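You operate a simulated robot arm through the tools that you are given. There is no shell and no other tool. Be economical: measure what you need, move in short steps, check, and stop when the job is done.

You are at the controls of a simulated two-armed robot. One attempt, no reset.

Task
Fetch the wiping block and set it on the table by the cyclone. Then put the black small tray from the carton table on the side table. Then take the dusting pad and leave it on the carton table. Keep to this order. Set down upright: dusting pad.

Only the result counts: the job must be done as asked and must still hold three seconds after the hand-in. Knocking over, shifting, dropping, spilling or breaking anything else fails it.

Robot
Two 7-joint arms with fingered hands on one trunk, on a base that drives. Base frame: it is fixed to the floor where the robot stands at the start and does not move with it; the origin is under the middle of the robot, x ahead of it, y to its left, z up. Readings come in m, rad, newtons and seconds.
The left shoulder is at the start at [0.08, 0.198, 1.474], the right one opposite. With the tool pointing down near the work surface each hand reaches from about 0.1 to 0.68 m from the robot's upright axis, wherever it stands, measured 20 degrees to its own side. Places, roughly: carton table [0.7, -0.3, 0.8]; dusting pad [0.5, -1.5, 0.75]; side table [0.7, -1.3, 0.8]; table by the cyclone [-3.3, 2.3, 0.9]. Payload 4 kg a hand.
The TCP of each hand is the grasp point between the finger pads, 0.026 m short of the fingertips. In the tool frame z runs along the fingers and y along their closing line. Largest opening 0.132 m; the body of the gripper starts 0.073 m behind the TCP. The gripper is a hand of 4 fingers: y runs from the thumb to the fingers, the wrist lies at [0, 0, -0.239] in the tool frame, and closing takes about 1.5 s.
Orientation is that of the tool frame in the base frame, as a unit quaternion [x, y, z, w]. With the fingers straight down and closing along the base's y, the tool's x points along the base's -x, its y along +y and its z along -z.

Tools
- The arms move only by the tool play_rows. It takes "left_moves", "right_moves" or both (then of equal length, played together; a hand with none holds still); each is a list of rows, each a list of 6 numbers: the turn, a rotation vector about the base's x, y, z in units of 45 degrees (1.0 is 45 degrees), then the shift along the base's x, y, z in units of 400 mm (1.0 is 400 mm). In form: [[wx, wy, wz, dx, dy, dz], ...]. A call has 1 to 8 rows; each row is the pose to reach, as a shift and turn from the pose commanded when the call began. "left_jaw" and "right_jaw" are, for a hand that has rows, the gripper command, from -1 (fully open) to 1 (shut), values between in proportion, set as the call begins (left out, the last holds). A call with a number of a shift or a turn outside -1 to 1 is refused whole. Rows are played at 5 a second. More than 0.05 m and 0.15 rad between two rows, or a gripper value outside its range, and nothing of the call is played. A pose out of reach is approached as far as the arm can. The call stops where the force on the tool passes 40 N (or 10 N more than at its start, if that is more) or the arm is blocked; 0.2 s more then pass. Each finger travels about 0.072 m/s and halts on what it meets, pressing with about 33 N; the grip force reading is that of the motor and also rises with nothing between the fingers. The clock runs only during rows and for 0.2 s after the last one: add rows that repeat a pose to give the fingers time. The reply holds the time, the measured pose of the TCP, the force on the tool along the base axes, the opening and the grip force, in the units named above and with some noise, with the torque about the TCP (base axes, N m) and any sound that the robot's microphone picked up.
- Cameras (640 x 400 px; columns grow to the right, rows downward): "scene" is now at [0.1034, -0.015, 1.6281]; the picture's right is [-0.21, -0.98, 0.00], its down [-0.77, 0.17, -0.61] and it looks along [0.60, -0.13, -0.79] (base axes); focal length 250 px, centre (320, 200). "left" rides on the left gripper at [-0.068, 0.002, -0.097] in its tool frame; the picture's right is [-0.03, -1.00, 0.00], its down [0.82, -0.02, -0.58] and it looks along [0.58, -0.01, 0.82] (tool axes); focal length 270 px, centre (320, 200). "right" rides on the right gripper at [0.068, 0.002, -0.097] in its tool frame; the picture's right is [-0.03, 1.00, 0.00], its down [-0.82, -0.02, -0.58] and it looks along [-0.58, -0.01, 0.82] (tool axes); focal length 270 px, centre (320, 200). There is no depth. A picture from a camera that has moved, and an enlarged one, comes with that camera's place and axes in the base frame and with its lens.
- grab_frame(camera): a new picture of that camera. It takes no simulated time.
- move_column(by): slides the trunk up (or, below 0, down) by that many m; the arms and the scene camera ride with it, the base frame stays. It gives what a move gives, with no picture.
- steer(legs): drives the robot by 1 to 6 legs, each [ahead, left, turn to the left] in m, m and rad, along the robot's own axes; the way and the turn of a leg run together, so that a leg with both is an arc; at most 1.5 m and 3.142 rad a leg. The arms and the cameras ride along, it lands a little off, and it stops where it bumps. It gives what a move gives.
- curl_fingers(finger1, finger2, finger3, thumb_bend, hand): sets how far each is bent, from 0 (flat) to 100 (curled in); at 30 the hand is open as for a grip, at 70 the pads meet at the TCP. One left out holds its place. A second passes; each finger stops where it meets its share of the squeeze, and holds until it gets a number again. A gripper value or a shape takes the hand back. It gives what a move gives, with no picture; readings hold the bend of each and the force on the fingers (four entries, about 0 where the hand has none), thumb and palm.
- set_grasp(shape, hand): the hand has 4 fingers and takes this shape, open, in about a second: jaw (thumb against the fingers, like two jaws); tri (thumb and two fingers); tip (a fingertip pinch); poke (one finger out to press); point (the index stretched); flat (the hand flat); cup (the hand cupped); fist (a fist). The gripper value then closes the fingers along that shape, each until it touches; the sizes above hold for jaw. It gives what a move gives, with no picture.
- head_to(pan, tilt): turns the head with the scene camera to pan (to the left, within 1.501 rad either way) and tilt (down, from -0.506 to 1.204), counted from straight ahead of the robot. It gives what a move gives.
- enlarge(camera, box): a new picture of the part [left, top, right, bottom] of that camera's present view, enlarged. It takes no simulated time.
- job_done(): hands the job in; it is judged then, once.

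Go step by step. Nothing tells you exact positions but the pictures and the camera data: compare them with the known pose of the tool, close in by small moves and look again before you grip or let go. The budget is 165 turns and 130 pictures, counting those below and the enlarged ones. Unless the task says otherwise, let go and move clear before handing in.

The tools are called as name(argument=value, ...) on one line, values as JSON. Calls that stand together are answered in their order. play_rows: Moves the arms, as the interface text tells. Its arguments: {"type":"object","properties":{"left_moves":{"type":"array"},"left_jaw":{"type":"number"},"right_moves":{"type":"array"},"right_jaw":{"type":"number"}},"required":[]} The other tools are called the same way: move_column (by) slides the trunk up or down; set_grasp (shape, hand) gives the hand a shape; curl_fingers (finger1, finger2, finger3, thumb_bend, hand) moves the fingers one by one; steer (legs) drives the base; head_to (pan, tilt) turns the head that bears the scene camera; grab_frame (camera) takes a picture; enlarge (camera, box) takes an enlarged picture of a part of a camera's view; job_done () hands the job in.

At the start:

```text
time: 0.0
left_tcp_pos: [0.6229, 0.1226, 1.099]
left_orientation: [0.0, 1.0, 0.0, 0.0]
left_ft_force: [-0.1, 0.5, 0.1]
left_torque: [-0.01, -0.03, -0.01]
left_width: 0.1318
left_finger_force: 0.0
left_shape: jaw
left_bend: [30.0, 30.0, 30.0, 30.0]
left_finger forces: [0.0, 0.0, 0.0, 0.0, 0.0, 0.1]
right_tcp_pos: [0.3457, -0.177, 1.0438]
right_orientation: [0.0, 1.0, 0.0, 0.0]
right_ft_force: [-0.4, 0.6, -0.4]
right_torque: [-0.02, 0.01, 0.01]
right_width: 0.1318
right_finger_force: 0.0
right_shape: jaw
right_bend: [30.0, 30.0, 30.0, 30.0]
right_finger forces: [0.0, 0.0, 0.0, 0.0, 0.0, 0.0]
trunk travel left (down, up): [-0.784, 0.056]
robot x, y, heading: [-0.0006, -0.0016, 0.006]
head pan, tilt: [-0.211, 0.909]
```

scene: 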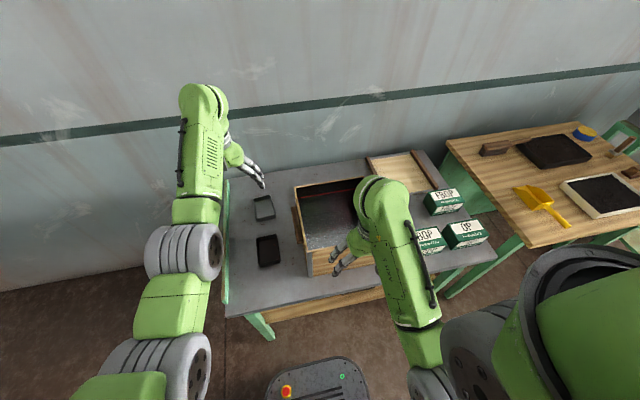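
right: 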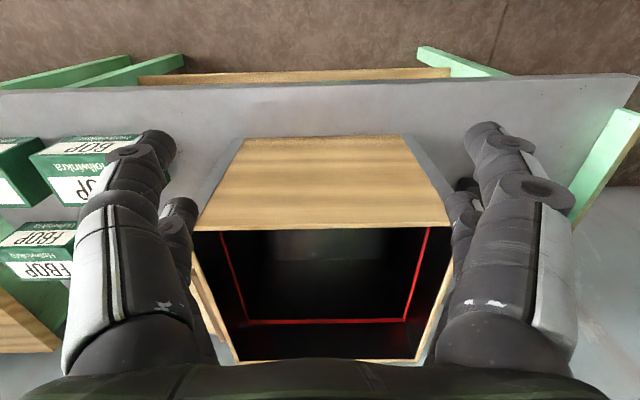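
left: 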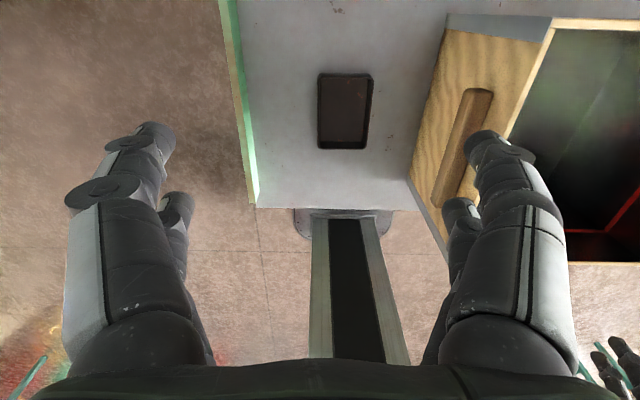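

I see the carton table with a carton, two small trays (one grey, one black), boxes, and the side table to the right. I need to look closer at the side table to identify the wiping block and the dusting pad.

enlarge(camera="scene", box=[420, 80, 640, 260])

enlarge(camera="scene", box=[220, 140, 460, 290])

head_to(pan=-1.1, tilt=0.6)

```text
2.22 times, centred on (530, 170) of scene
camera zoom: at [0.1034, -0.015, 1.6281], right [-0.21, -0.98, 0.0], down [-0.77, 0.17, -0.61], along [0.6, -0.13, -0.79], focal length 555 px, centre (-147, 267)
```

zoom: 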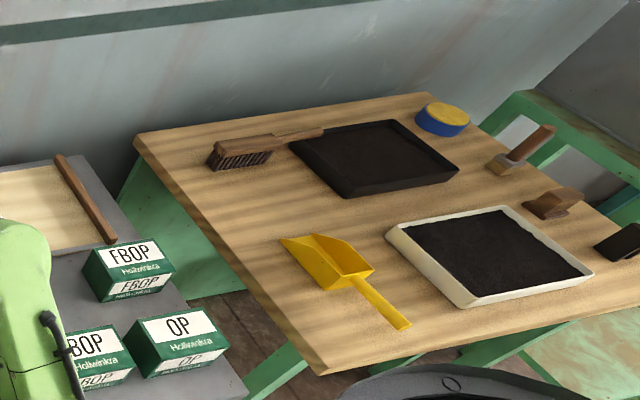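

```text
2.67 times, centred on (340, 215) of scene
camera zoom: at [0.1034, -0.015, 1.6281], right [-0.21, -0.98, 0.0], down [-0.77, 0.17, -0.61], along [0.6, -0.13, -0.79], focal length 666 px, centre (267, 160)
```

zoom: 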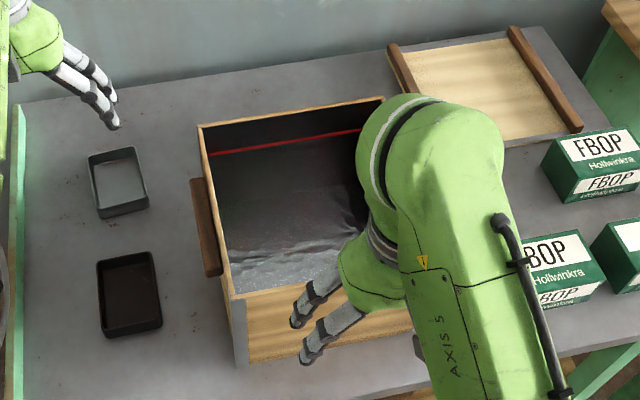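

```text
time: 1.2
left_tcp_pos: [0.6219, 0.1221, 1.0979]
left_orientation: [-0.001, 1.0, 0.0, 0.0]
left_ft_force: [0.0, 0.2, 0.8]
left_torque: [-0.02, -0.02, 0.0]
left_width: 0.132
left_finger_force: 0.1
left_shape: jaw
left_bend: [30.0, 30.0, 30.0, 30.0]
left_finger forces: [0.0, 0.0, 0.0, 0.1, 0.1, 0.0]
right_tcp_pos: [0.3449, -0.1768, 1.0433]
right_orientation: [0.0, 1.0, 0.0, 0.0]
right_ft_force: [0.0, -0.3, -1.0]
right_torque: [0.02, 0.02, 0.0]
right_width: 0.1322
right_finger_force: 0.1
right_shape: jaw
right_bend: [30.0, 30.0, 30.0, 30.0]
right_finger forces: [0.0, 0.1, 0.1, 0.0, 0.1, 0.0]
trunk travel left (down, up): [-0.784, 0.056]
robot x, y, heading: [0.0004, -0.0022, 0.001]
head pan, tilt: [-1.1, 0.6]
```

The two small trays differ; I look further right and around for the block, the pad and the cyclone table.

grab_frame(camera="scene")

enlarge(camera="scene", box=[200, 120, 480, 300])

head_to(pan=1.5, tilt=0.3)

```text
124 pictures are left
camera scene: at [0.0703, -0.0781, 1.6535], right [-0.89, -0.45, 0.0], down [-0.26, 0.5, -0.82], along [0.38, -0.73, -0.57], focal length 250 px, centre (320, 200)
```

scene: 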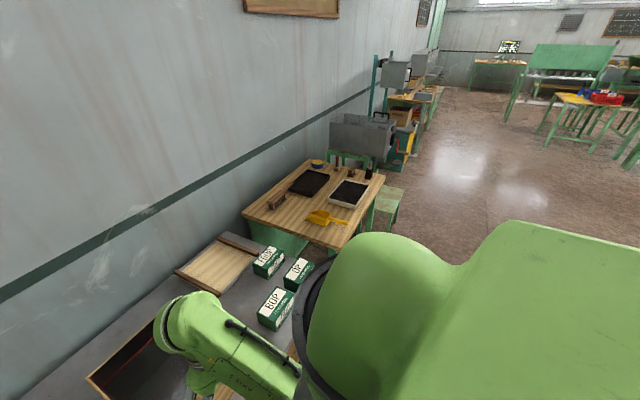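

```text
2.22 times, centred on (340, 210) of scene
camera zoom: at [0.0703, -0.0781, 1.6535], right [-0.89, -0.45, 0.0], down [-0.26, 0.5, -0.82], along [0.38, -0.73, -0.57], focal length 555 px, centre (276, 178)
```

zoom: 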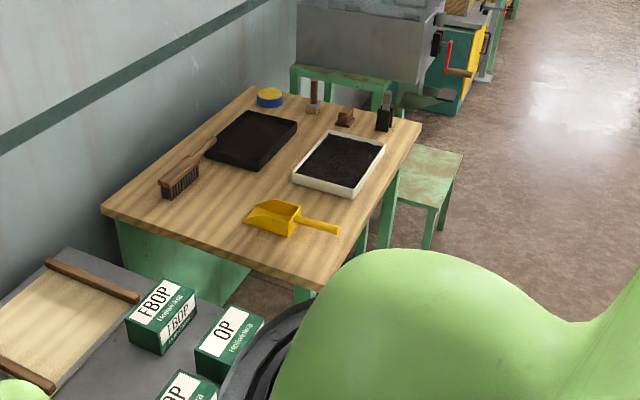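

```text
time: 3.5
left_tcp_pos: [0.6225, 0.1224, 1.0989]
left_orientation: [0.0, 1.0, 0.0, 0.0]
left_ft_force: [-0.1, -0.8, 0.0]
left_torque: [0.0, -0.01, -0.01]
left_width: 0.1321
left_finger_force: 0.0
left_shape: jaw
left_bend: [30.0, 30.0, 30.0, 30.0]
left_finger forces: [0.1, 0.0, 0.0, 0.0, 0.0, 0.1]
right_tcp_pos: [0.3457, -0.1769, 1.0431]
right_orientation: [0.001, 1.0, 0.001, 0.0]
right_ft_force: [0.5, -0.5, 0.1]
right_torque: [0.02, -0.01, 0.0]
right_width: 0.1323
right_finger_force: 0.0
right_shape: jaw
right_bend: [30.0, 30.0, 30.0, 30.0]
right_finger forces: [0.0, 0.0, 0.1, 0.0, 0.1, 0.0]
trunk travel left (down, up): [-0.784, 0.056]
robot x, y, heading: [-0.0004, -0.0, 0.0]
head pan, tilt: [1.499, 0.3]
```

grab_frame(camera="scene")

enlarge(camera="scene", box=[0, 50, 320, 250])

```text
122 pictures are left
camera scene: at [0.0368, 0.0937, 1.681], right [1.0, -0.07, 0.0], down [-0.02, -0.29, -0.96], along [0.07, 0.95, -0.3], focal length 250 px, centre (320, 200)
```

scene: 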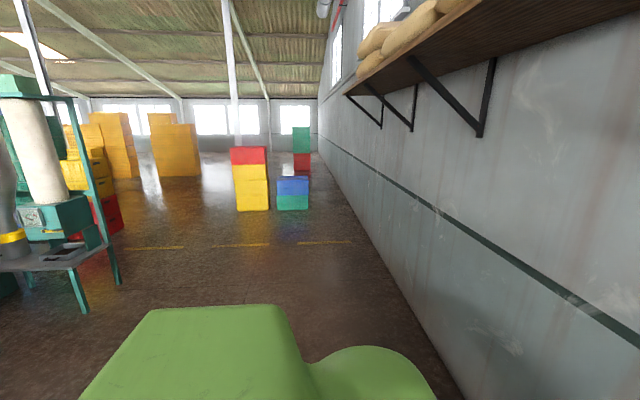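

```text
2.00 times, centred on (160, 150) of scene
camera zoom: at [0.0368, 0.0937, 1.681], right [1.0, -0.07, 0.0], down [-0.02, -0.29, -0.96], along [0.07, 0.95, -0.3], focal length 500 px, centre (640, 300)
```

zoom: 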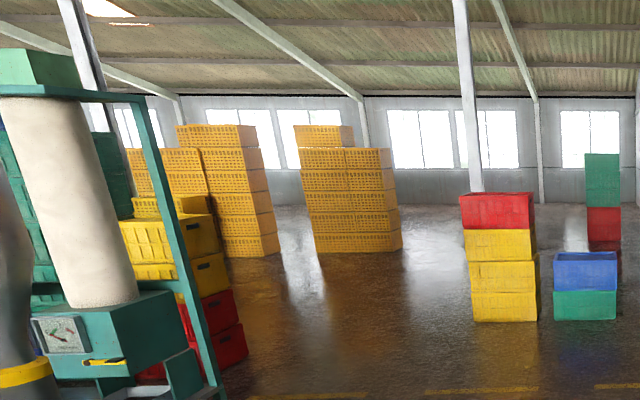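

Wiping block likely is among the small items at the far end of the side table. I drive sideways along the tables to look closer.

steer(legs=[[-0.1, 0, 0], [0, -1.3, 0]])

head_to(pan=-0.3, tilt=0.85)

grab_frame(camera="scene")

```text
time: 10.9
left_tcp_pos: [0.5291, -1.1871, 1.0981]
left_orientation: [-0.004, 1.0, 0.0, 0.0]
left_ft_force: [-0.2, -0.2, 0.2]
left_torque: [0.0, -0.01, 0.02]
left_width: 0.1318
left_finger_force: 0.1
left_shape: jaw
left_bend: [30.0, 30.0, 30.0, 30.0]
left_finger forces: [0.0, 0.0, 0.1, 0.0, 0.1, 0.0]
right_tcp_pos: [0.2533, -1.4888, 1.0432]
right_orientation: [-0.004, 1.0, 0.0, -0.001]
right_ft_force: [0.3, 0.3, 0.0]
right_torque: [0.01, 0.0, 0.02]
right_width: 0.132
right_finger_force: 0.0
right_shape: jaw
right_bend: [30.0, 30.0, 30.0, 30.0]
right_finger forces: [0.0, 0.0, 0.0, 0.0, 0.0, 0.0]
trunk travel left (down, up): [-0.784, 0.056]
robot x, y, heading: [-0.093, -1.314, 0.006]
head pan, tilt: [1.499, 0.3]
```

```text
time: 12.7
left_tcp_pos: [0.5283, -1.1886, 1.0988]
left_orientation: [-0.003, 1.0, 0.0, 0.0]
left_ft_force: [0.1, -0.3, 0.8]
left_torque: [0.03, -0.05, 0.0]
left_width: 0.1319
left_finger_force: 0.0
left_shape: jaw
left_bend: [30.0, 30.0, 30.0, 30.0]
left_finger forces: [0.0, 0.0, 0.1, 0.0, 0.1, 0.0]
right_tcp_pos: [0.2534, -1.4898, 1.0438]
right_orientation: [-0.005, 1.0, 0.0, 0.0]
right_ft_force: [-0.1, 1.3, 0.2]
right_torque: [0.0, -0.03, -0.03]
right_width: 0.1318
right_finger_force: 0.1
right_shape: jaw
right_bend: [30.0, 30.0, 30.0, 30.0]
right_finger forces: [0.0, 0.0, 0.0, 0.1, 0.0, 0.0]
trunk travel left (down, up): [-0.784, 0.056]
robot x, y, heading: [-0.0942, -1.3174, 0.009]
head pan, tilt: [-0.3, 0.85]
```

```text
120 pictures are left
camera scene: at [0.0117, -1.3376, 1.6327], right [-0.29, -0.96, 0.0], down [-0.72, 0.22, -0.66], along [0.63, -0.19, -0.75], focal length 250 px, centre (320, 200)
```

scene: 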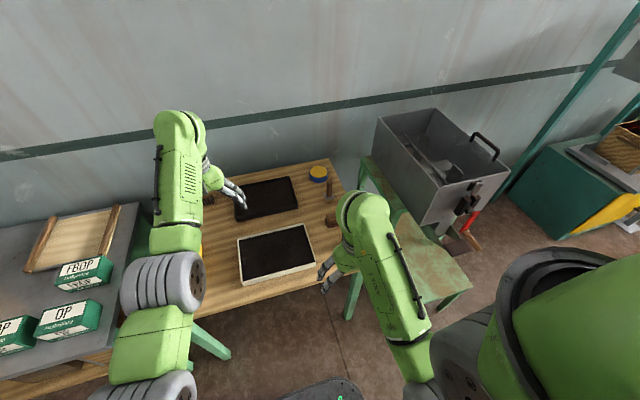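

grab_frame(camera="right")

enlarge(camera="scene", box=[220, 140, 400, 300])

```text
119 pictures are left
camera right: at [0.1839, -1.4898, 1.1408], right [0.02, 1.0, 0.0], down [0.82, -0.01, 0.58], along [0.58, -0.01, -0.82], focal length 270 px, centre (320, 200)
```

right: 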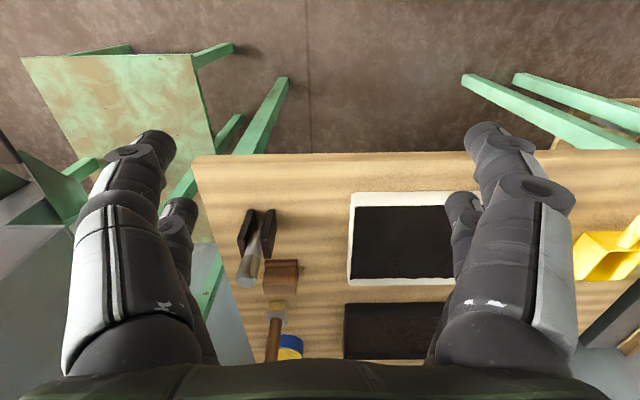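

```text
2.50 times, centred on (310, 220) of scene
camera zoom: at [0.0117, -1.3376, 1.6327], right [-0.29, -0.96, 0.0], down [-0.72, 0.22, -0.66], along [0.63, -0.19, -0.75], focal length 624 px, centre (345, 150)
```

zoom: 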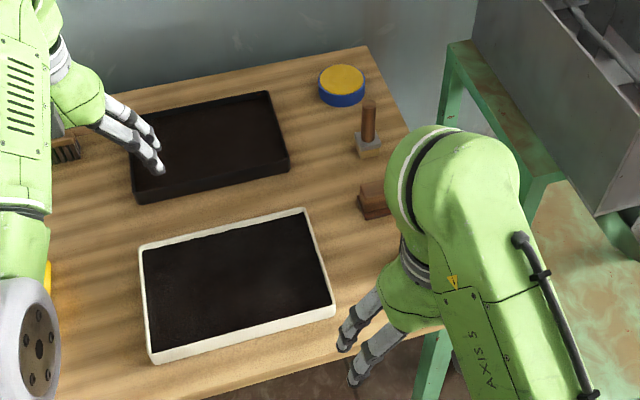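

Three small tools stand at the right end of the table. I shift the right hand sideways to view them between the fingers.

play_rows(right_moves=[[0, 0, 0, 0, -0.1, 0], [0, 0, 0, 0, -0.2, 0], [0, 0, 0, 0, -0.28, 0]])

grab_frame(camera="right")

enlarge(camera="right", box=[180, 200, 460, 375])

```text
time: 13.5
left_tcp_pos: [0.5281, -1.1887, 1.0968]
left_orientation: [-0.005, 1.0, 0.001, 0.0]
left_ft_force: [-0.6, -0.6, -0.3]
left_torque: [-0.01, -0.01, 0.02]
left_width: 0.1318
left_finger_force: 0.0
left_shape: jaw
left_bend: [30.0, 30.0, 30.0, 30.0]
left_finger forces: [0.0, 0.0, 0.1, 0.0, 0.1, 0.0]
right_tcp_pos: [0.2613, -1.5458, 1.0363]
right_orientation: [-0.104, 0.995, 0.002, -0.009]
right_ft_force: [-0.4, -0.1, -0.5]
right_torque: [-0.03, 0.03, -0.03]
right_width: 0.1319
right_finger_force: 0.0
right_shape: jaw
right_bend: [30.0, 30.0, 30.0, 30.0]
right_finger forces: [0.0, 0.0, 0.0, 0.1, 0.0, 0.0]
trunk travel left (down, up): [-0.784, 0.056]
robot x, y, heading: [-0.0937, -1.315, 0.01]
head pan, tilt: [-0.3, 0.85]
stopped in row 3 (right hand): the arm was blocked; the commanded pose is now the measured one
```

```text
117 pictures are left
camera right: at [0.1941, -1.5591, 1.1353], right [-0.18, 0.98, 0.0], down [0.81, 0.15, 0.56], along [0.55, 0.11, -0.83], focal length 270 px, centre (320, 200)
```

right: 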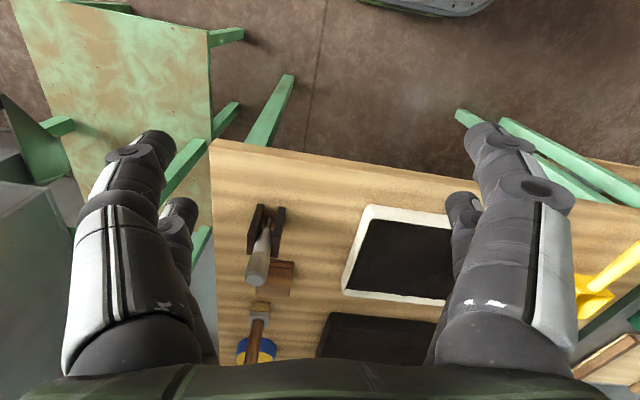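

```text
2.29 times, centred on (320, 288) of right
camera zoom: at [0.1941, -1.5591, 1.1353], right [-0.18, 0.98, 0.0], down [0.81, 0.15, 0.56], along [0.55, 0.11, -0.83], focal length 618 px, centre (320, 0)
```

zoom: 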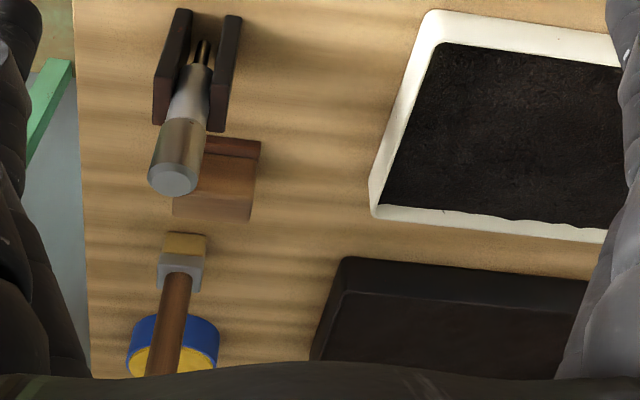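

Item A is a brush in a dark holder, B a wooden block with a grip, C a layered block with a stick handle. I move the base right and slightly back so that the head sees them between the arms.

steer(legs=[[-0.1, 0, 0], [0, -0.25, 0]])

head_to(pan=0.0, tilt=0.75)

grab_frame(camera="scene")

```text
time: 16.1
left_tcp_pos: [0.4304, -1.4354, 1.0973]
left_orientation: [-0.004, 1.0, -0.002, 0.0]
left_ft_force: [1.2, 0.1, 0.2]
left_torque: [0.0, -0.01, -0.01]
left_width: 0.1317
left_finger_force: 0.1
left_shape: jaw
left_bend: [30.0, 30.0, 30.0, 30.0]
left_finger forces: [0.0, 0.0, 0.0, 0.0, 0.1, 0.0]
right_tcp_pos: [0.1624, -1.7942, 1.0399]
right_orientation: [-0.103, 0.995, 0.0, -0.008]
right_ft_force: [0.3, -0.1, 0.2]
right_torque: [-0.05, 0.01, 0.02]
right_width: 0.132
right_finger_force: 0.0
right_shape: jaw
right_bend: [30.0, 30.0, 30.0, 30.0]
right_finger forces: [0.0, 0.0, 0.1, 0.0, 0.0, 0.0]
trunk travel left (down, up): [-0.784, 0.056]
robot x, y, heading: [-0.1911, -1.5641, 0.007]
head pan, tilt: [-0.3, 0.85]
```

```text
time: 16.9
left_tcp_pos: [0.4302, -1.4388, 1.0991]
left_orientation: [-0.004, 1.0, 0.0, 0.0]
left_ft_force: [0.2, 0.0, 0.8]
left_torque: [0.02, -0.02, 0.01]
left_width: 0.1317
left_finger_force: 0.0
left_shape: jaw
left_bend: [30.0, 30.0, 30.0, 30.0]
left_finger forces: [0.0, 0.1, 0.0, 0.0, 0.0, 0.0]
right_tcp_pos: [0.1625, -1.7962, 1.0398]
right_orientation: [-0.102, 0.995, 0.003, -0.007]
right_ft_force: [-0.7, -0.2, -0.6]
right_torque: [0.02, 0.02, 0.02]
right_width: 0.1319
right_finger_force: 0.0
right_shape: jaw
right_bend: [30.0, 30.0, 30.0, 30.0]
right_finger forces: [0.1, 0.0, 0.0, 0.0, 0.0, 0.0]
trunk travel left (down, up): [-0.784, 0.056]
robot x, y, heading: [-0.1933, -1.5688, 0.006]
head pan, tilt: [0.0, 0.75]
```

```text
115 pictures are left
camera scene: at [-0.0791, -1.5661, 1.6407], right [0.01, -1.0, 0.0], down [-0.68, -0.01, -0.73], along [0.73, 0.01, -0.68], focal length 250 px, centre (320, 200)
```

scene: 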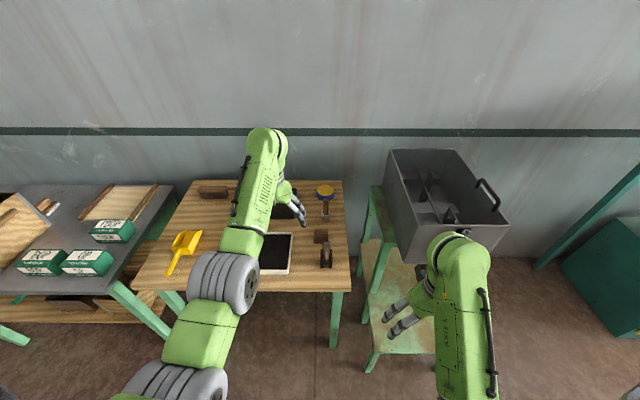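

enlarge(camera="scene", box=[288, 175, 368, 280])

enlarge(camera="scene", box=[130, 160, 350, 300])

```text
3.81 times, centred on (328, 228) of scene
camera zoom: at [-0.0791, -1.5661, 1.6407], right [0.01, -1.0, 0.0], down [-0.68, -0.01, -0.73], along [0.73, 0.01, -0.68], focal length 952 px, centre (290, 95)
```

zoom: 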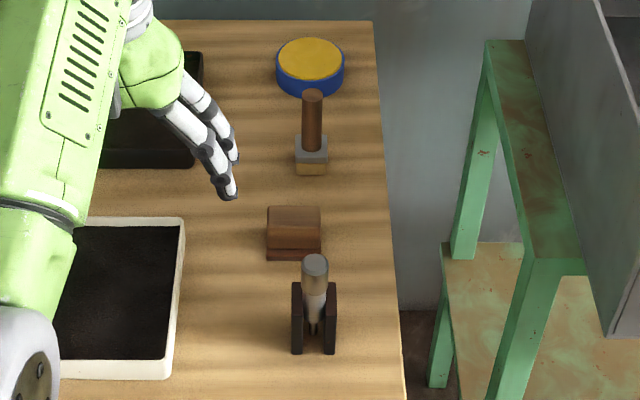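

```text
2.86 times, centred on (240, 230) of scene
camera zoom: at [-0.0791, -1.5661, 1.6407], right [0.01, -1.0, 0.0], down [-0.68, -0.01, -0.73], along [0.73, 0.01, -0.68], focal length 714 px, centre (549, 114)
```

zoom: 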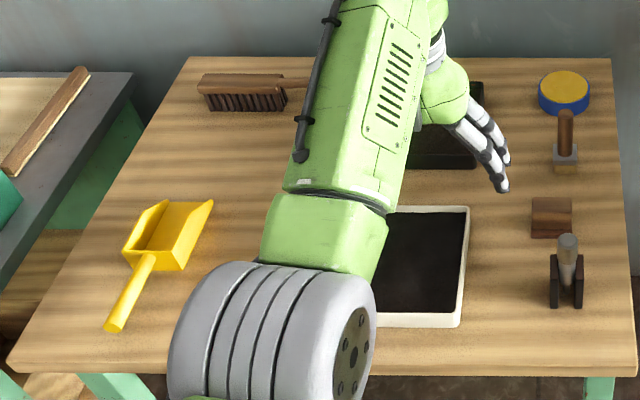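

I need a closer look at these three tools; I drive ahead a little and bring the left hand camera over them.

steer(legs=[[0.15, 0, 0]])

play_rows(left_moves=[[0, 0, 0, 0.05, -0.1, 0.05], [0, 0, 0, 0.1, -0.2, 0.1], [0, 0, 0, 0.15, -0.3, 0.1], [0, 0, 0, 0.15, -0.35, 0.1], [0, 0, 0, 0.15, -0.35, 0.1]])

grab_frame(camera="left")

grab_frame(camera="scene")

```text
time: 18.3
left_tcp_pos: [0.5748, -1.4373, 1.1006]
left_orientation: [-0.006, 1.0, -0.001, 0.003]
left_ft_force: [-1.0, -0.1, -0.5]
left_torque: [-0.02, -0.03, -0.02]
left_width: 0.1319
left_finger_force: 0.0
left_shape: jaw
left_bend: [30.0, 30.0, 30.0, 30.0]
left_finger forces: [0.1, 0.0, 0.0, 0.0, 0.0, 0.1]
right_tcp_pos: [0.3084, -1.7957, 1.0398]
right_orientation: [-0.102, 0.995, 0.002, -0.005]
right_ft_force: [0.3, 0.3, 0.4]
right_torque: [-0.05, -0.03, 0.01]
right_width: 0.1319
right_finger_force: 0.0
right_shape: jaw
right_bend: [30.0, 30.0, 30.0, 30.0]
right_finger forces: [0.0, 0.0, 0.1, 0.0, 0.0, 0.0]
trunk travel left (down, up): [-0.784, 0.056]
robot x, y, heading: [-0.0458, -1.5661, 0.009]
head pan, tilt: [0.0, 0.75]
```

```text
time: 19.5
left_tcp_pos: [0.6376, -1.5784, 1.139]
left_orientation: [-0.005, 1.0, 0.0, 0.001]
left_ft_force: [-1.1, -1.1, 0.1]
left_torque: [-0.03, -0.02, 0.02]
left_width: 0.1319
left_finger_force: 0.0
left_shape: jaw
left_bend: [30.0, 30.0, 30.0, 30.0]
left_finger forces: [0.0, 0.0, 0.0, 0.0, 0.1, 0.0]
right_tcp_pos: [0.3102, -1.7939, 1.0398]
right_orientation: [-0.104, 0.995, 0.002, -0.007]
right_ft_force: [-1.0, -0.2, 0.3]
right_torque: [-0.02, 0.01, -0.02]
right_width: 0.1319
right_finger_force: 0.0
right_shape: jaw
right_bend: [30.0, 30.0, 30.0, 30.0]
right_finger forces: [0.1, 0.0, 0.0, 0.0, 0.0, 0.0]
trunk travel left (down, up): [-0.784, 0.056]
robot x, y, heading: [-0.0439, -1.5657, 0.008]
head pan, tilt: [0.0, 0.75]
```

```text
112 pictures are left
camera left: at [0.7055, -1.575, 1.2351], right [0.04, -1.0, 0.0], down [-0.82, -0.03, 0.58], along [-0.58, -0.02, -0.82], focal length 270 px, centre (320, 200)
```

left: 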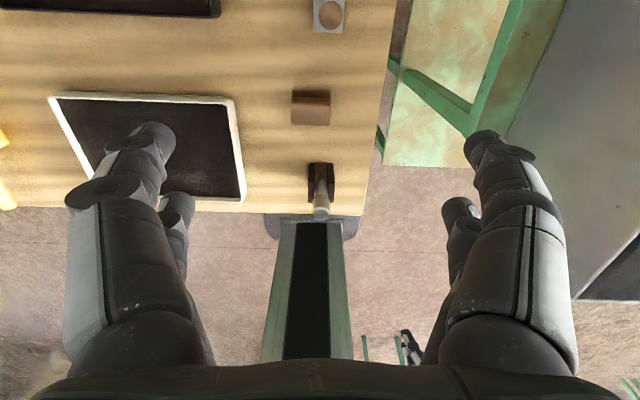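

```text
111 pictures are left
camera scene: at [0.0682, -1.5636, 1.6408], right [0.01, -1.0, 0.0], down [-0.68, -0.01, -0.73], along [0.73, 0.01, -0.68], focal length 250 px, centre (320, 200)
```

scene: 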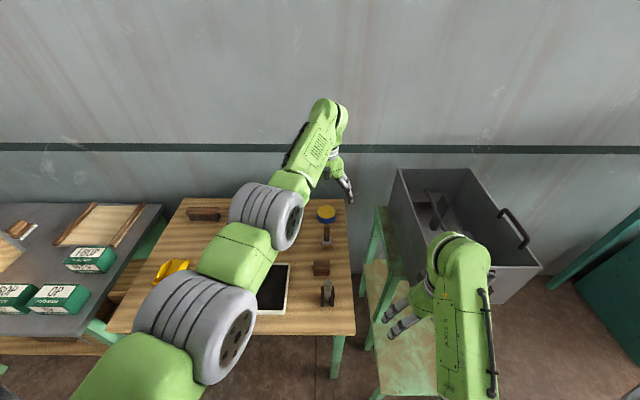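

enlarge(camera="scene", box=[0, 190, 150, 320])

enlarge(camera="left", box=[260, 0, 380, 230])

enlarge(camera="scene", box=[290, 195, 360, 315])

```text
3.08 times, centred on (75, 255) of scene
camera zoom: at [0.0682, -1.5636, 1.6408], right [0.01, -1.0, 0.0], down [-0.68, -0.01, -0.73], along [0.73, 0.01, -0.68], focal length 769 px, centre (1074, 31)
```

zoom: 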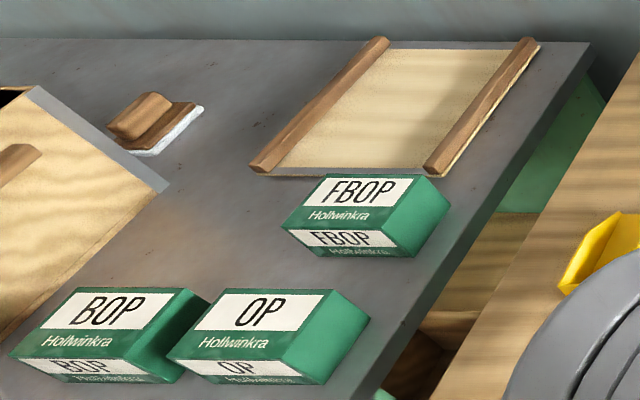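

```text
1.74 times, centred on (320, 115) of left
camera zoom: at [0.7055, -1.575, 1.2351], right [0.04, -1.0, 0.0], down [-0.82, -0.03, 0.58], along [-0.58, -0.02, -0.82], focal length 470 px, centre (320, 348)
```

zoom: 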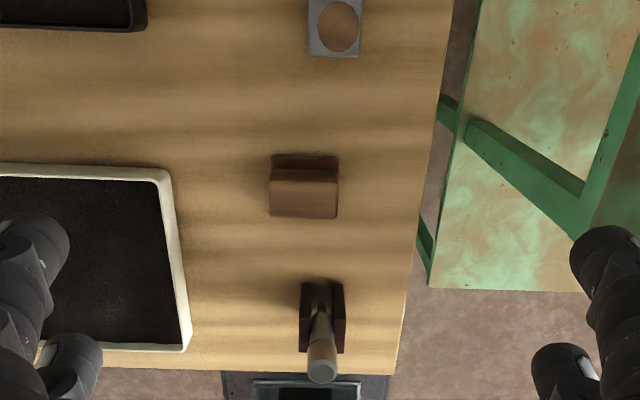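

```text
3.33 times, centred on (325, 255) of scene
camera zoom: at [0.0682, -1.5636, 1.6408], right [0.01, -1.0, 0.0], down [-0.68, -0.01, -0.73], along [0.73, 0.01, -0.68], focal length 833 px, centre (303, 17)
```

zoom: 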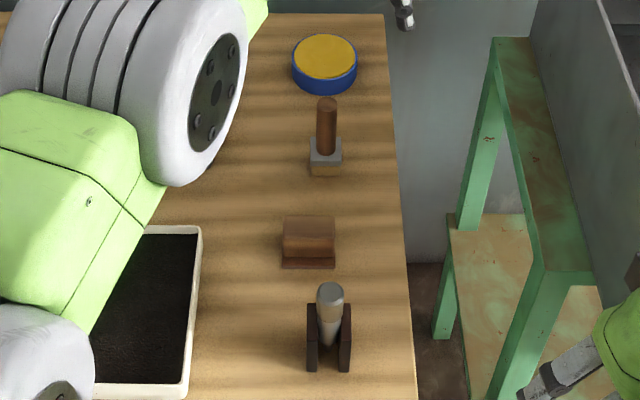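

On the carton table, right beside the carton, lies a wooden-gripped block with a white pad (wiping block), and on the side table the similar brown one (B) is the dusting pad. I drive back toward the carton table to look at the white-padded one.

steer(legs=[[-0.1, 0, 0], [0, 1.49, 0]])

head_to(pan=-0.2, tilt=0.85)

grab_frame(camera="scene")

grab_frame(camera="right")

```text
time: 27.6
left_tcp_pos: [0.5222, -0.0833, 1.1383]
left_orientation: [-0.005, 1.0, 0.002, 0.0]
left_ft_force: [0.0, -0.2, -0.2]
left_torque: [0.02, 0.02, 0.0]
left_width: 0.132
left_finger_force: 0.0
left_shape: jaw
left_bend: [30.0, 30.0, 30.0, 30.0]
left_finger forces: [0.1, 0.1, 0.0, 0.0, 0.0, 0.0]
right_tcp_pos: [0.195, -0.3012, 1.0388]
right_orientation: [-0.103, 0.995, 0.003, -0.007]
right_ft_force: [0.2, 0.4, 0.4]
right_torque: [-0.02, 0.03, 0.04]
right_width: 0.1319
right_finger_force: 0.1
right_shape: jaw
right_bend: [30.0, 30.0, 30.0, 30.0]
right_finger forces: [0.0, 0.1, 0.0, 0.0, 0.0, 0.0]
trunk travel left (down, up): [-0.784, 0.056]
robot x, y, heading: [-0.1594, -0.0703, 0.013]
head pan, tilt: [0.0, 0.75]
```

```text
time: 28.4
left_tcp_pos: [0.5225, -0.0823, 1.1374]
left_orientation: [-0.007, 1.0, 0.0, 0.0]
left_ft_force: [-0.6, 0.1, -0.6]
left_torque: [-0.04, -0.01, -0.01]
left_width: 0.1319
left_finger_force: 0.1
left_shape: jaw
left_bend: [30.0, 30.0, 30.0, 30.0]
left_finger forces: [0.0, 0.1, 0.1, 0.0, 0.0, 0.0]
right_tcp_pos: [0.1959, -0.2989, 1.0389]
right_orientation: [-0.103, 0.995, 0.002, -0.007]
right_ft_force: [0.0, -0.9, -0.2]
right_torque: [0.0, 0.0, 0.03]
right_width: 0.132
right_finger_force: 0.0
right_shape: jaw
right_bend: [30.0, 30.0, 30.0, 30.0]
right_finger forces: [0.1, 0.0, 0.1, 0.0, 0.0, 0.0]
trunk travel left (down, up): [-0.784, 0.056]
robot x, y, heading: [-0.1601, -0.0722, 0.01]
head pan, tilt: [-0.201, 0.85]
```

```text
107 pictures are left
camera scene: at [-0.0525, -0.0847, 1.6327], right [-0.19, -0.98, 0.0], down [-0.74, 0.14, -0.66], along [0.65, -0.12, -0.75], focal length 250 px, centre (320, 200)
```

scene: 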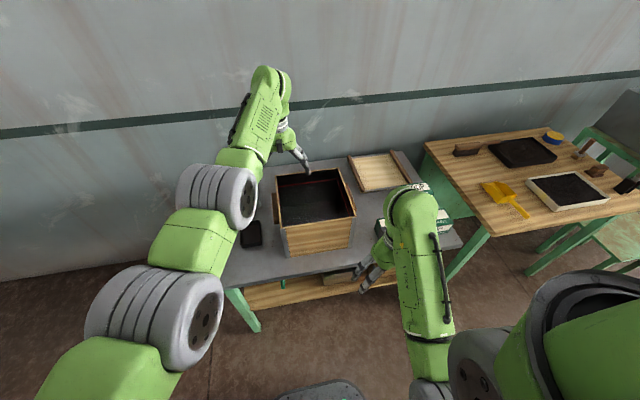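

```text
106 pictures are left
camera right: at [0.1284, -0.3136, 1.1372], right [-0.18, 0.98, 0.0], down [0.81, 0.15, 0.57], along [0.56, 0.11, -0.82], focal length 270 px, centre (320, 200)
```

right: 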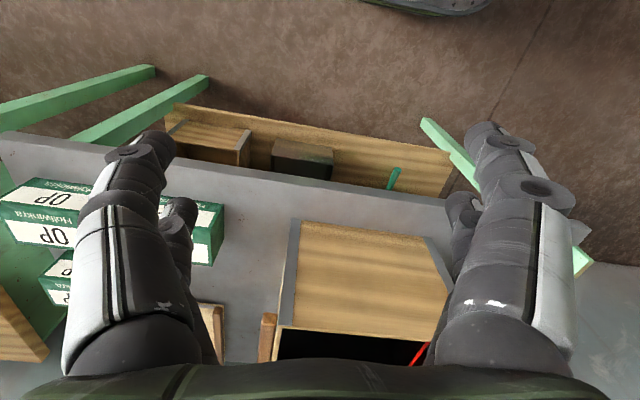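

play_rows(right_moves=[[0, 0, -0.1, 0, 0, 0.12], [0, 0, -0.2, 0.05, 0, 0.25], [0, 0, -0.262, 0.15, 0, 0.25], [0, 0, -0.262, 0.27, 0.02, 0.25], [0, 0, -0.262, 0.39, 0.03, 0.25], [0, 0, -0.262, 0.51, 0.04, 0.25], [0, 0, -0.262, 0.61, 0.05, 0.25], [0, 0, -0.262, 0.61, 0.05, 0.25]])

grab_frame(camera="right")

grab_frame(camera="scene")

```text
refused: row 2 steps farther than a row can; nothing moved
```

```text
105 pictures are left
camera right: at [0.1284, -0.3136, 1.1372], right [-0.18, 0.98, 0.0], down [0.81, 0.15, 0.57], along [0.56, 0.11, -0.82], focal length 270 px, centre (320, 200)
```

right: 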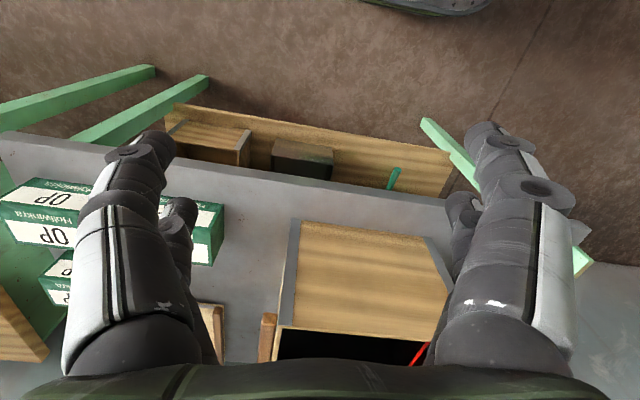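

```text
104 pictures are left
camera scene: at [-0.0525, -0.0847, 1.6327], right [-0.19, -0.98, 0.0], down [-0.74, 0.14, -0.66], along [0.65, -0.12, -0.75], focal length 250 px, centre (320, 200)
```

scene: 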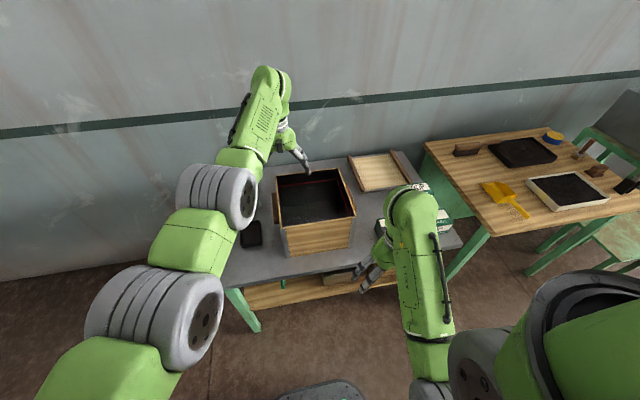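

play_rows(right_moves=[[0, 0, -0.1, 0, 0, 0.12], [0, 0, -0.2, 0, 0, 0.24], [0, 0, -0.262, 0.1, 0, 0.25], [0, 0, -0.262, 0.22, 0.02, 0.25], [0, 0, -0.262, 0.34, 0.03, 0.25], [0, 0, -0.262, 0.46, 0.04, 0.25], [0, 0, -0.262, 0.58, 0.05, 0.25], [0, 0, -0.262, 0.61, 0.05, 0.25]])

grab_frame(camera="right")

grab_frame(camera="scene")

```text
time: 30.1
left_tcp_pos: [0.5254, -0.0826, 1.1353]
left_orientation: [-0.006, 1.0, 0.0, -0.001]
left_ft_force: [-0.3, 0.3, -0.4]
left_torque: [-0.02, 0.0, 0.0]
left_width: 0.1321
left_finger_force: 0.0
left_shape: jaw
left_bend: [30.0, 30.0, 30.0, 30.0]
left_finger forces: [0.0, 0.0, 0.0, 0.0, 0.0, 0.0]
right_tcp_pos: [0.441, -0.2803, 1.1384]
right_orientation: [-0.001, 1.0, 0.003, -0.009]
right_ft_force: [0.8, -0.4, -0.4]
right_torque: [0.0, 0.02, 0.0]
right_width: 0.1321
right_finger_force: 0.1
right_shape: jaw
right_bend: [30.0, 30.0, 30.0, 30.0]
right_finger forces: [0.0, 0.0, 0.1, 0.0, 0.0, 0.0]
right hand out of reach, approached as far as the arm can: row 1, 2, 3, 4, 5
trunk travel left (down, up): [-0.784, 0.056]
robot x, y, heading: [-0.1586, -0.0715, 0.01]
head pan, tilt: [-0.201, 0.85]
```

```text
103 pictures are left
camera right: at [0.3737, -0.2807, 1.2362], right [0.02, 1.0, 0.01], down [0.83, -0.02, 0.56], along [0.56, -0.01, -0.83], focal length 270 px, centre (320, 200)
```

right: 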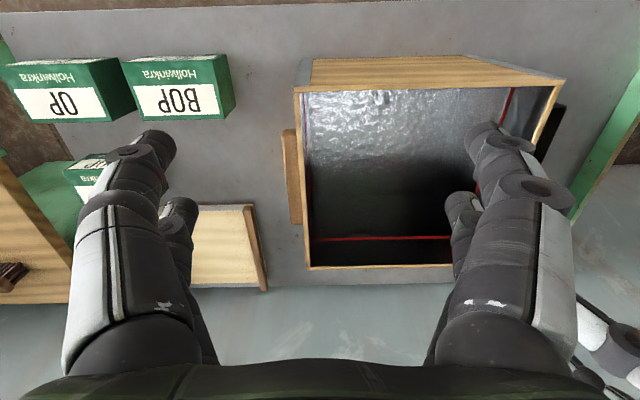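

```text
102 pictures are left
camera scene: at [-0.0486, -0.0855, 1.6324], right [-0.19, -0.98, 0.0], down [-0.74, 0.14, -0.66], along [0.65, -0.12, -0.75], focal length 250 px, centre (320, 200)
```

scene: 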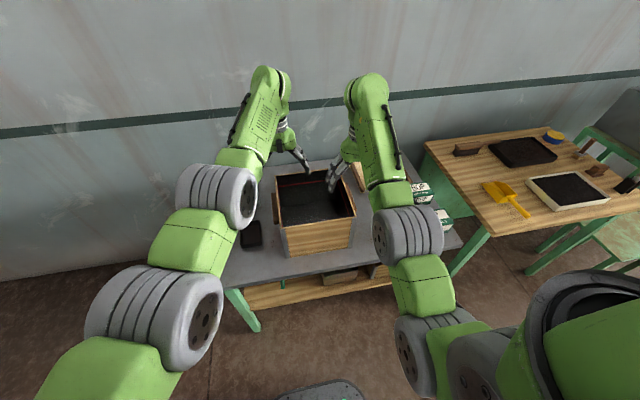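

The block lies behind the carton (roughly x .76, y -.25). I drive 0.15 m ahead so the right-hand camera sees past the carton's back rim.

steer(legs=[[0.17, 0, 0]])

grab_frame(camera="right")

grab_frame(camera="scene")

```text
time: 31.6
left_tcp_pos: [0.688, -0.0806, 1.14]
left_orientation: [-0.006, 1.0, 0.0, 0.001]
left_ft_force: [-0.4, -0.1, 0.4]
left_torque: [-0.01, 0.0, -0.01]
left_width: 0.1322
left_finger_force: 0.0
left_shape: jaw
left_bend: [30.0, 30.0, 30.0, 30.0]
left_finger forces: [0.1, 0.1, 0.0, 0.0, 0.0, 0.1]
right_tcp_pos: [0.6047, -0.2775, 1.1416]
right_orientation: [-0.001, 1.0, 0.003, -0.006]
right_ft_force: [0.4, 0.8, -0.5]
right_torque: [-0.01, -0.02, 0.01]
right_width: 0.1318
right_finger_force: 0.0
right_shape: jaw
right_bend: [30.0, 30.0, 30.0, 30.0]
right_finger forces: [0.0, 0.0, 0.1, 0.0, 0.0, 0.1]
trunk travel left (down, up): [-0.784, 0.056]
robot x, y, heading: [0.0067, -0.067, 0.012]
head pan, tilt: [-0.201, 0.85]
```

```text
101 pictures are left
camera right: at [0.5366, -0.2782, 1.2396], right [0.02, 1.0, 0.0], down [0.82, -0.02, 0.57], along [0.57, -0.01, -0.82], focal length 270 px, centre (320, 200)
```

right: 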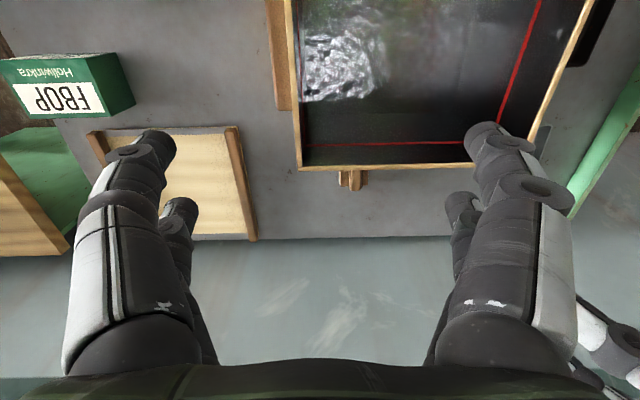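

```text
100 pictures are left
camera scene: at [0.1123, -0.0828, 1.633], right [-0.19, -0.98, 0.0], down [-0.74, 0.14, -0.66], along [0.65, -0.12, -0.75], focal length 250 px, centre (320, 200)
```

scene: 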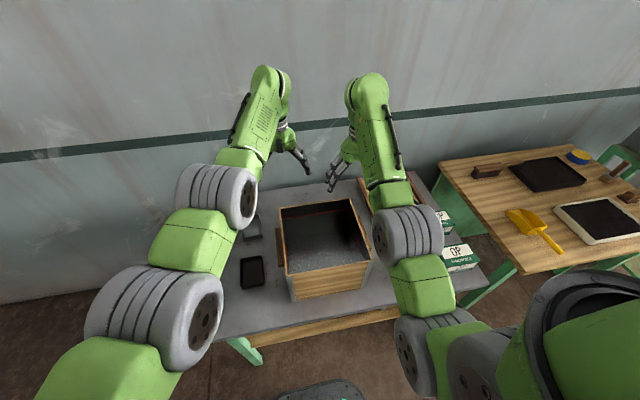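

The block's brown grip peeks out just behind the carton near (0.776, -0.23). I drive slightly ahead and left, move the left hand aside, and look from above.

steer(legs=[[0.1, 0.06, 0]])

play_rows(left_moves=[[0, 0, 0, 0, 0.1, 0.02], [0, 0, 0, -0.1, 0.15, 0.04], [0, 0, 0, -0.2, 0.2, 0.04], [0, 0, 0, -0.3, 0.25, 0.04], [0, 0, 0, -0.4, 0.3, 0.04], [0, 0, 0, -0.4, 0.3, 0.04]])

grab_frame(camera="right")

grab_frame(camera="scene")

```text
time: 32.8
left_tcp_pos: [0.784, -0.0245, 1.1435]
left_orientation: [-0.005, 1.0, 0.002, 0.003]
left_ft_force: [-0.2, -0.3, -0.1]
left_torque: [0.01, -0.03, 0.0]
left_width: 0.1317
left_finger_force: 0.1
left_shape: jaw
left_bend: [30.0, 30.0, 30.0, 30.0]
left_finger forces: [0.1, 0.0, 0.0, 0.0, 0.0, 0.1]
right_tcp_pos: [0.7011, -0.2211, 1.1419]
right_orientation: [-0.001, 1.0, 0.003, -0.003]
right_ft_force: [-0.5, -0.5, 0.8]
right_torque: [0.03, -0.02, -0.02]
right_width: 0.132
right_finger_force: 0.0
right_shape: jaw
right_bend: [30.0, 30.0, 30.0, 30.0]
right_finger forces: [0.0, 0.0, 0.0, 0.0, 0.0, 0.1]
trunk travel left (down, up): [-0.784, 0.056]
robot x, y, heading: [0.1094, -0.0068, 0.008]
head pan, tilt: [-0.201, 0.85]
```

```text
time: 34.2
left_tcp_pos: [0.6388, 0.0962, 1.1491]
left_orientation: [-0.004, 1.0, 0.0, 0.0]
left_ft_force: [1.0, 1.0, -0.5]
left_torque: [0.02, -0.02, 0.0]
left_width: 0.1316
left_finger_force: 0.0
left_shape: jaw
left_bend: [30.0, 30.0, 30.0, 30.0]
left_finger forces: [0.2, 0.0, 0.0, 0.0, 0.0, 0.1]
left hand out of reach, approached as far as the arm can: row 5, 6
right_tcp_pos: [0.7055, -0.2198, 1.1397]
right_orientation: [0.0, 1.0, 0.002, -0.007]
right_ft_force: [-0.8, 0.1, 0.2]
right_torque: [0.02, 0.01, 0.01]
right_width: 0.1317
right_finger_force: 0.0
right_shape: jaw
right_bend: [30.0, 30.0, 30.0, 30.0]
right_finger forces: [0.1, 0.0, 0.0, 0.0, 0.1, 0.0]
trunk travel left (down, up): [-0.784, 0.056]
robot x, y, heading: [0.1087, -0.007, 0.007]
head pan, tilt: [-0.201, 0.85]
```

```text
99 pictures are left
camera right: at [0.6378, -0.2193, 1.238], right [0.03, 1.0, 0.01], down [0.82, -0.02, 0.57], along [0.57, -0.01, -0.82], focal length 270 px, centre (320, 200)
```

right: 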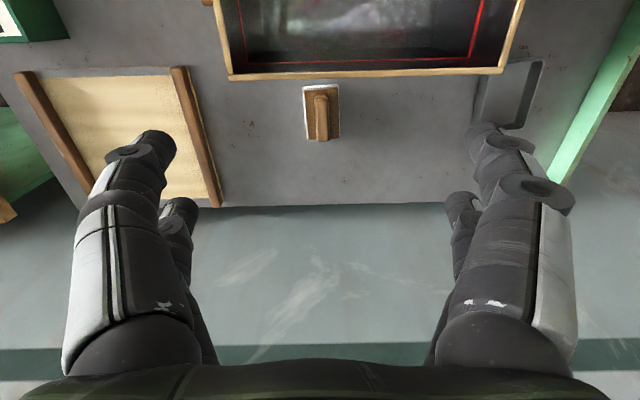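

```text
98 pictures are left
camera scene: at [0.2149, -0.0234, 1.6327], right [-0.19, -0.98, 0.0], down [-0.74, 0.14, -0.66], along [0.65, -0.12, -0.75], focal length 250 px, centre (320, 200)
```

scene: 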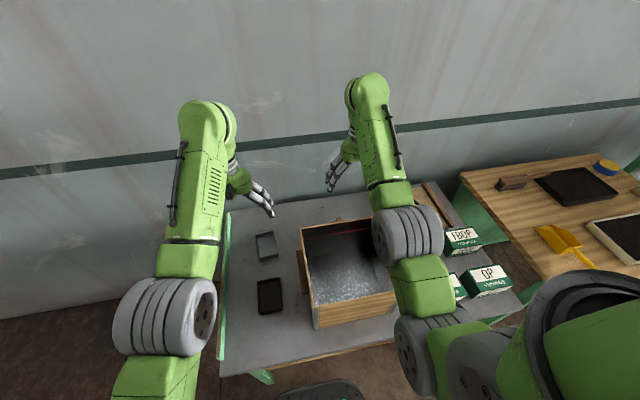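

enlarge(camera="right", box=[240, 60, 400, 160])

enlarge(camera="scene", box=[230, 215, 330, 320])

```text
4.00 times, centred on (320, 110) of right
camera zoom: at [0.6378, -0.2193, 1.238], right [0.03, 1.0, 0.01], down [0.82, -0.02, 0.57], along [0.57, -0.01, -0.82], focal length 1081 px, centre (320, 560)
```

zoom: 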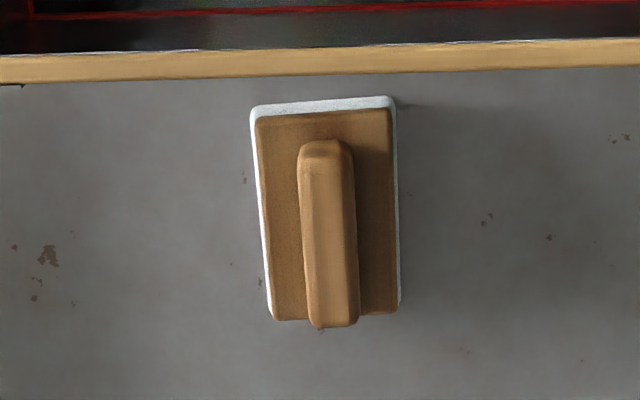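

```text
3.81 times, centred on (280, 268) of scene
camera zoom: at [0.2149, -0.0234, 1.6327], right [-0.19, -0.98, 0.0], down [-0.74, 0.14, -0.66], along [0.65, -0.12, -0.75], focal length 952 px, centre (472, -57)
```

zoom: 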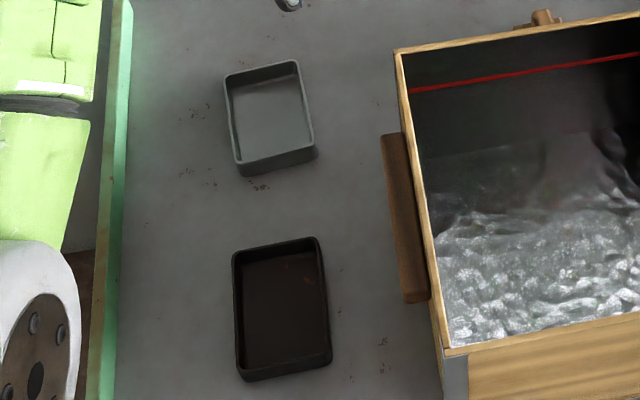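

Black tray is the nearer one; the grey one stays. The wiping block's grip runs along x at about (0.77, -0.217); the right camera would sit close to the carton rim, so I'll use the left hand (its camera faces the wall side), shifting the base right.

steer(legs=[[0, -0.42, 0]])

play_rows(left_moves=[[0, 0, 0, 0.1, 0.05, 0], [0, 0, 0, 0.2, 0.1, 0], [0, 0, 0, 0.3, 0.17, 0], [0, 0, 0, 0.33, 0.25, 0], [0, 0, 0, 0.33, 0.27, 0], [0, 0, 0, 0.33, 0.27, 0]])

grab_frame(camera="left")

grab_frame(camera="scene")

```text
time: 36.8
left_tcp_pos: [0.6424, -0.3219, 1.1485]
left_orientation: [-0.005, 1.0, 0.0, 0.0]
left_ft_force: [-0.7, 0.6, -0.3]
left_torque: [-0.04, -0.03, 0.03]
left_width: 0.1319
left_finger_force: 0.0
left_shape: jaw
left_bend: [30.0, 30.0, 30.0, 30.0]
left_finger forces: [0.1, 0.0, 0.0, 0.0, 0.0, 0.0]
right_tcp_pos: [0.7094, -0.6384, 1.1403]
right_orientation: [0.0, 1.0, 0.001, -0.007]
right_ft_force: [0.0, 0.9, 0.2]
right_torque: [-0.02, 0.03, -0.01]
right_width: 0.132
right_finger_force: 0.1
right_shape: jaw
right_bend: [30.0, 30.0, 30.0, 30.0]
right_finger forces: [0.1, 0.1, 0.0, 0.1, 0.0, 0.0]
trunk travel left (down, up): [-0.784, 0.056]
robot x, y, heading: [0.1149, -0.4293, 0.007]
head pan, tilt: [-0.201, 0.85]
```

```text
time: 38.2
left_tcp_pos: [0.7754, -0.2176, 1.1481]
left_orientation: [-0.004, 1.0, 0.001, 0.0]
left_ft_force: [-0.6, -0.7, 0.0]
left_torque: [-0.01, -0.01, 0.0]
left_width: 0.1321
left_finger_force: 0.0
left_shape: jaw
left_bend: [30.0, 30.0, 30.0, 30.0]
left_finger forces: [0.0, 0.0, 0.1, 0.0, 0.1, 0.1]
right_tcp_pos: [0.7097, -0.6413, 1.1396]
right_orientation: [0.001, 1.0, 0.003, -0.007]
right_ft_force: [0.2, 0.4, -0.1]
right_torque: [-0.02, 0.0, -0.02]
right_width: 0.1323
right_finger_force: 0.1
right_shape: jaw
right_bend: [30.0, 30.0, 30.0, 30.0]
right_finger forces: [0.0, 0.1, 0.0, 0.0, 0.0, 0.0]
trunk travel left (down, up): [-0.784, 0.056]
robot x, y, heading: [0.113, -0.4308, 0.011]
head pan, tilt: [-0.201, 0.85]
```

```text
95 pictures are left
camera left: at [0.8439, -0.2152, 1.2448], right [0.03, -1.0, 0.0], down [-0.82, -0.03, 0.58], along [-0.58, -0.02, -0.82], focal length 270 px, centre (320, 200)
```

left: 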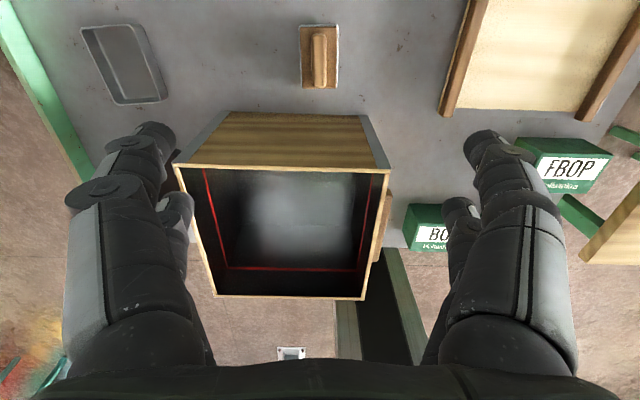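

```text
94 pictures are left
camera scene: at [0.2192, -0.4447, 1.6326], right [-0.19, -0.98, 0.0], down [-0.74, 0.14, -0.66], along [0.65, -0.13, -0.75], focal length 250 px, centre (320, 200)
```

scene: 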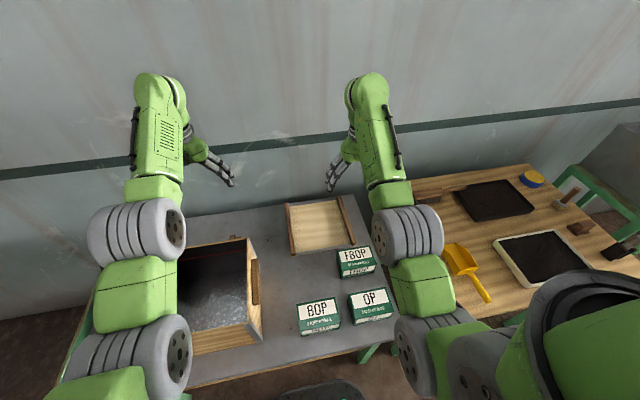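

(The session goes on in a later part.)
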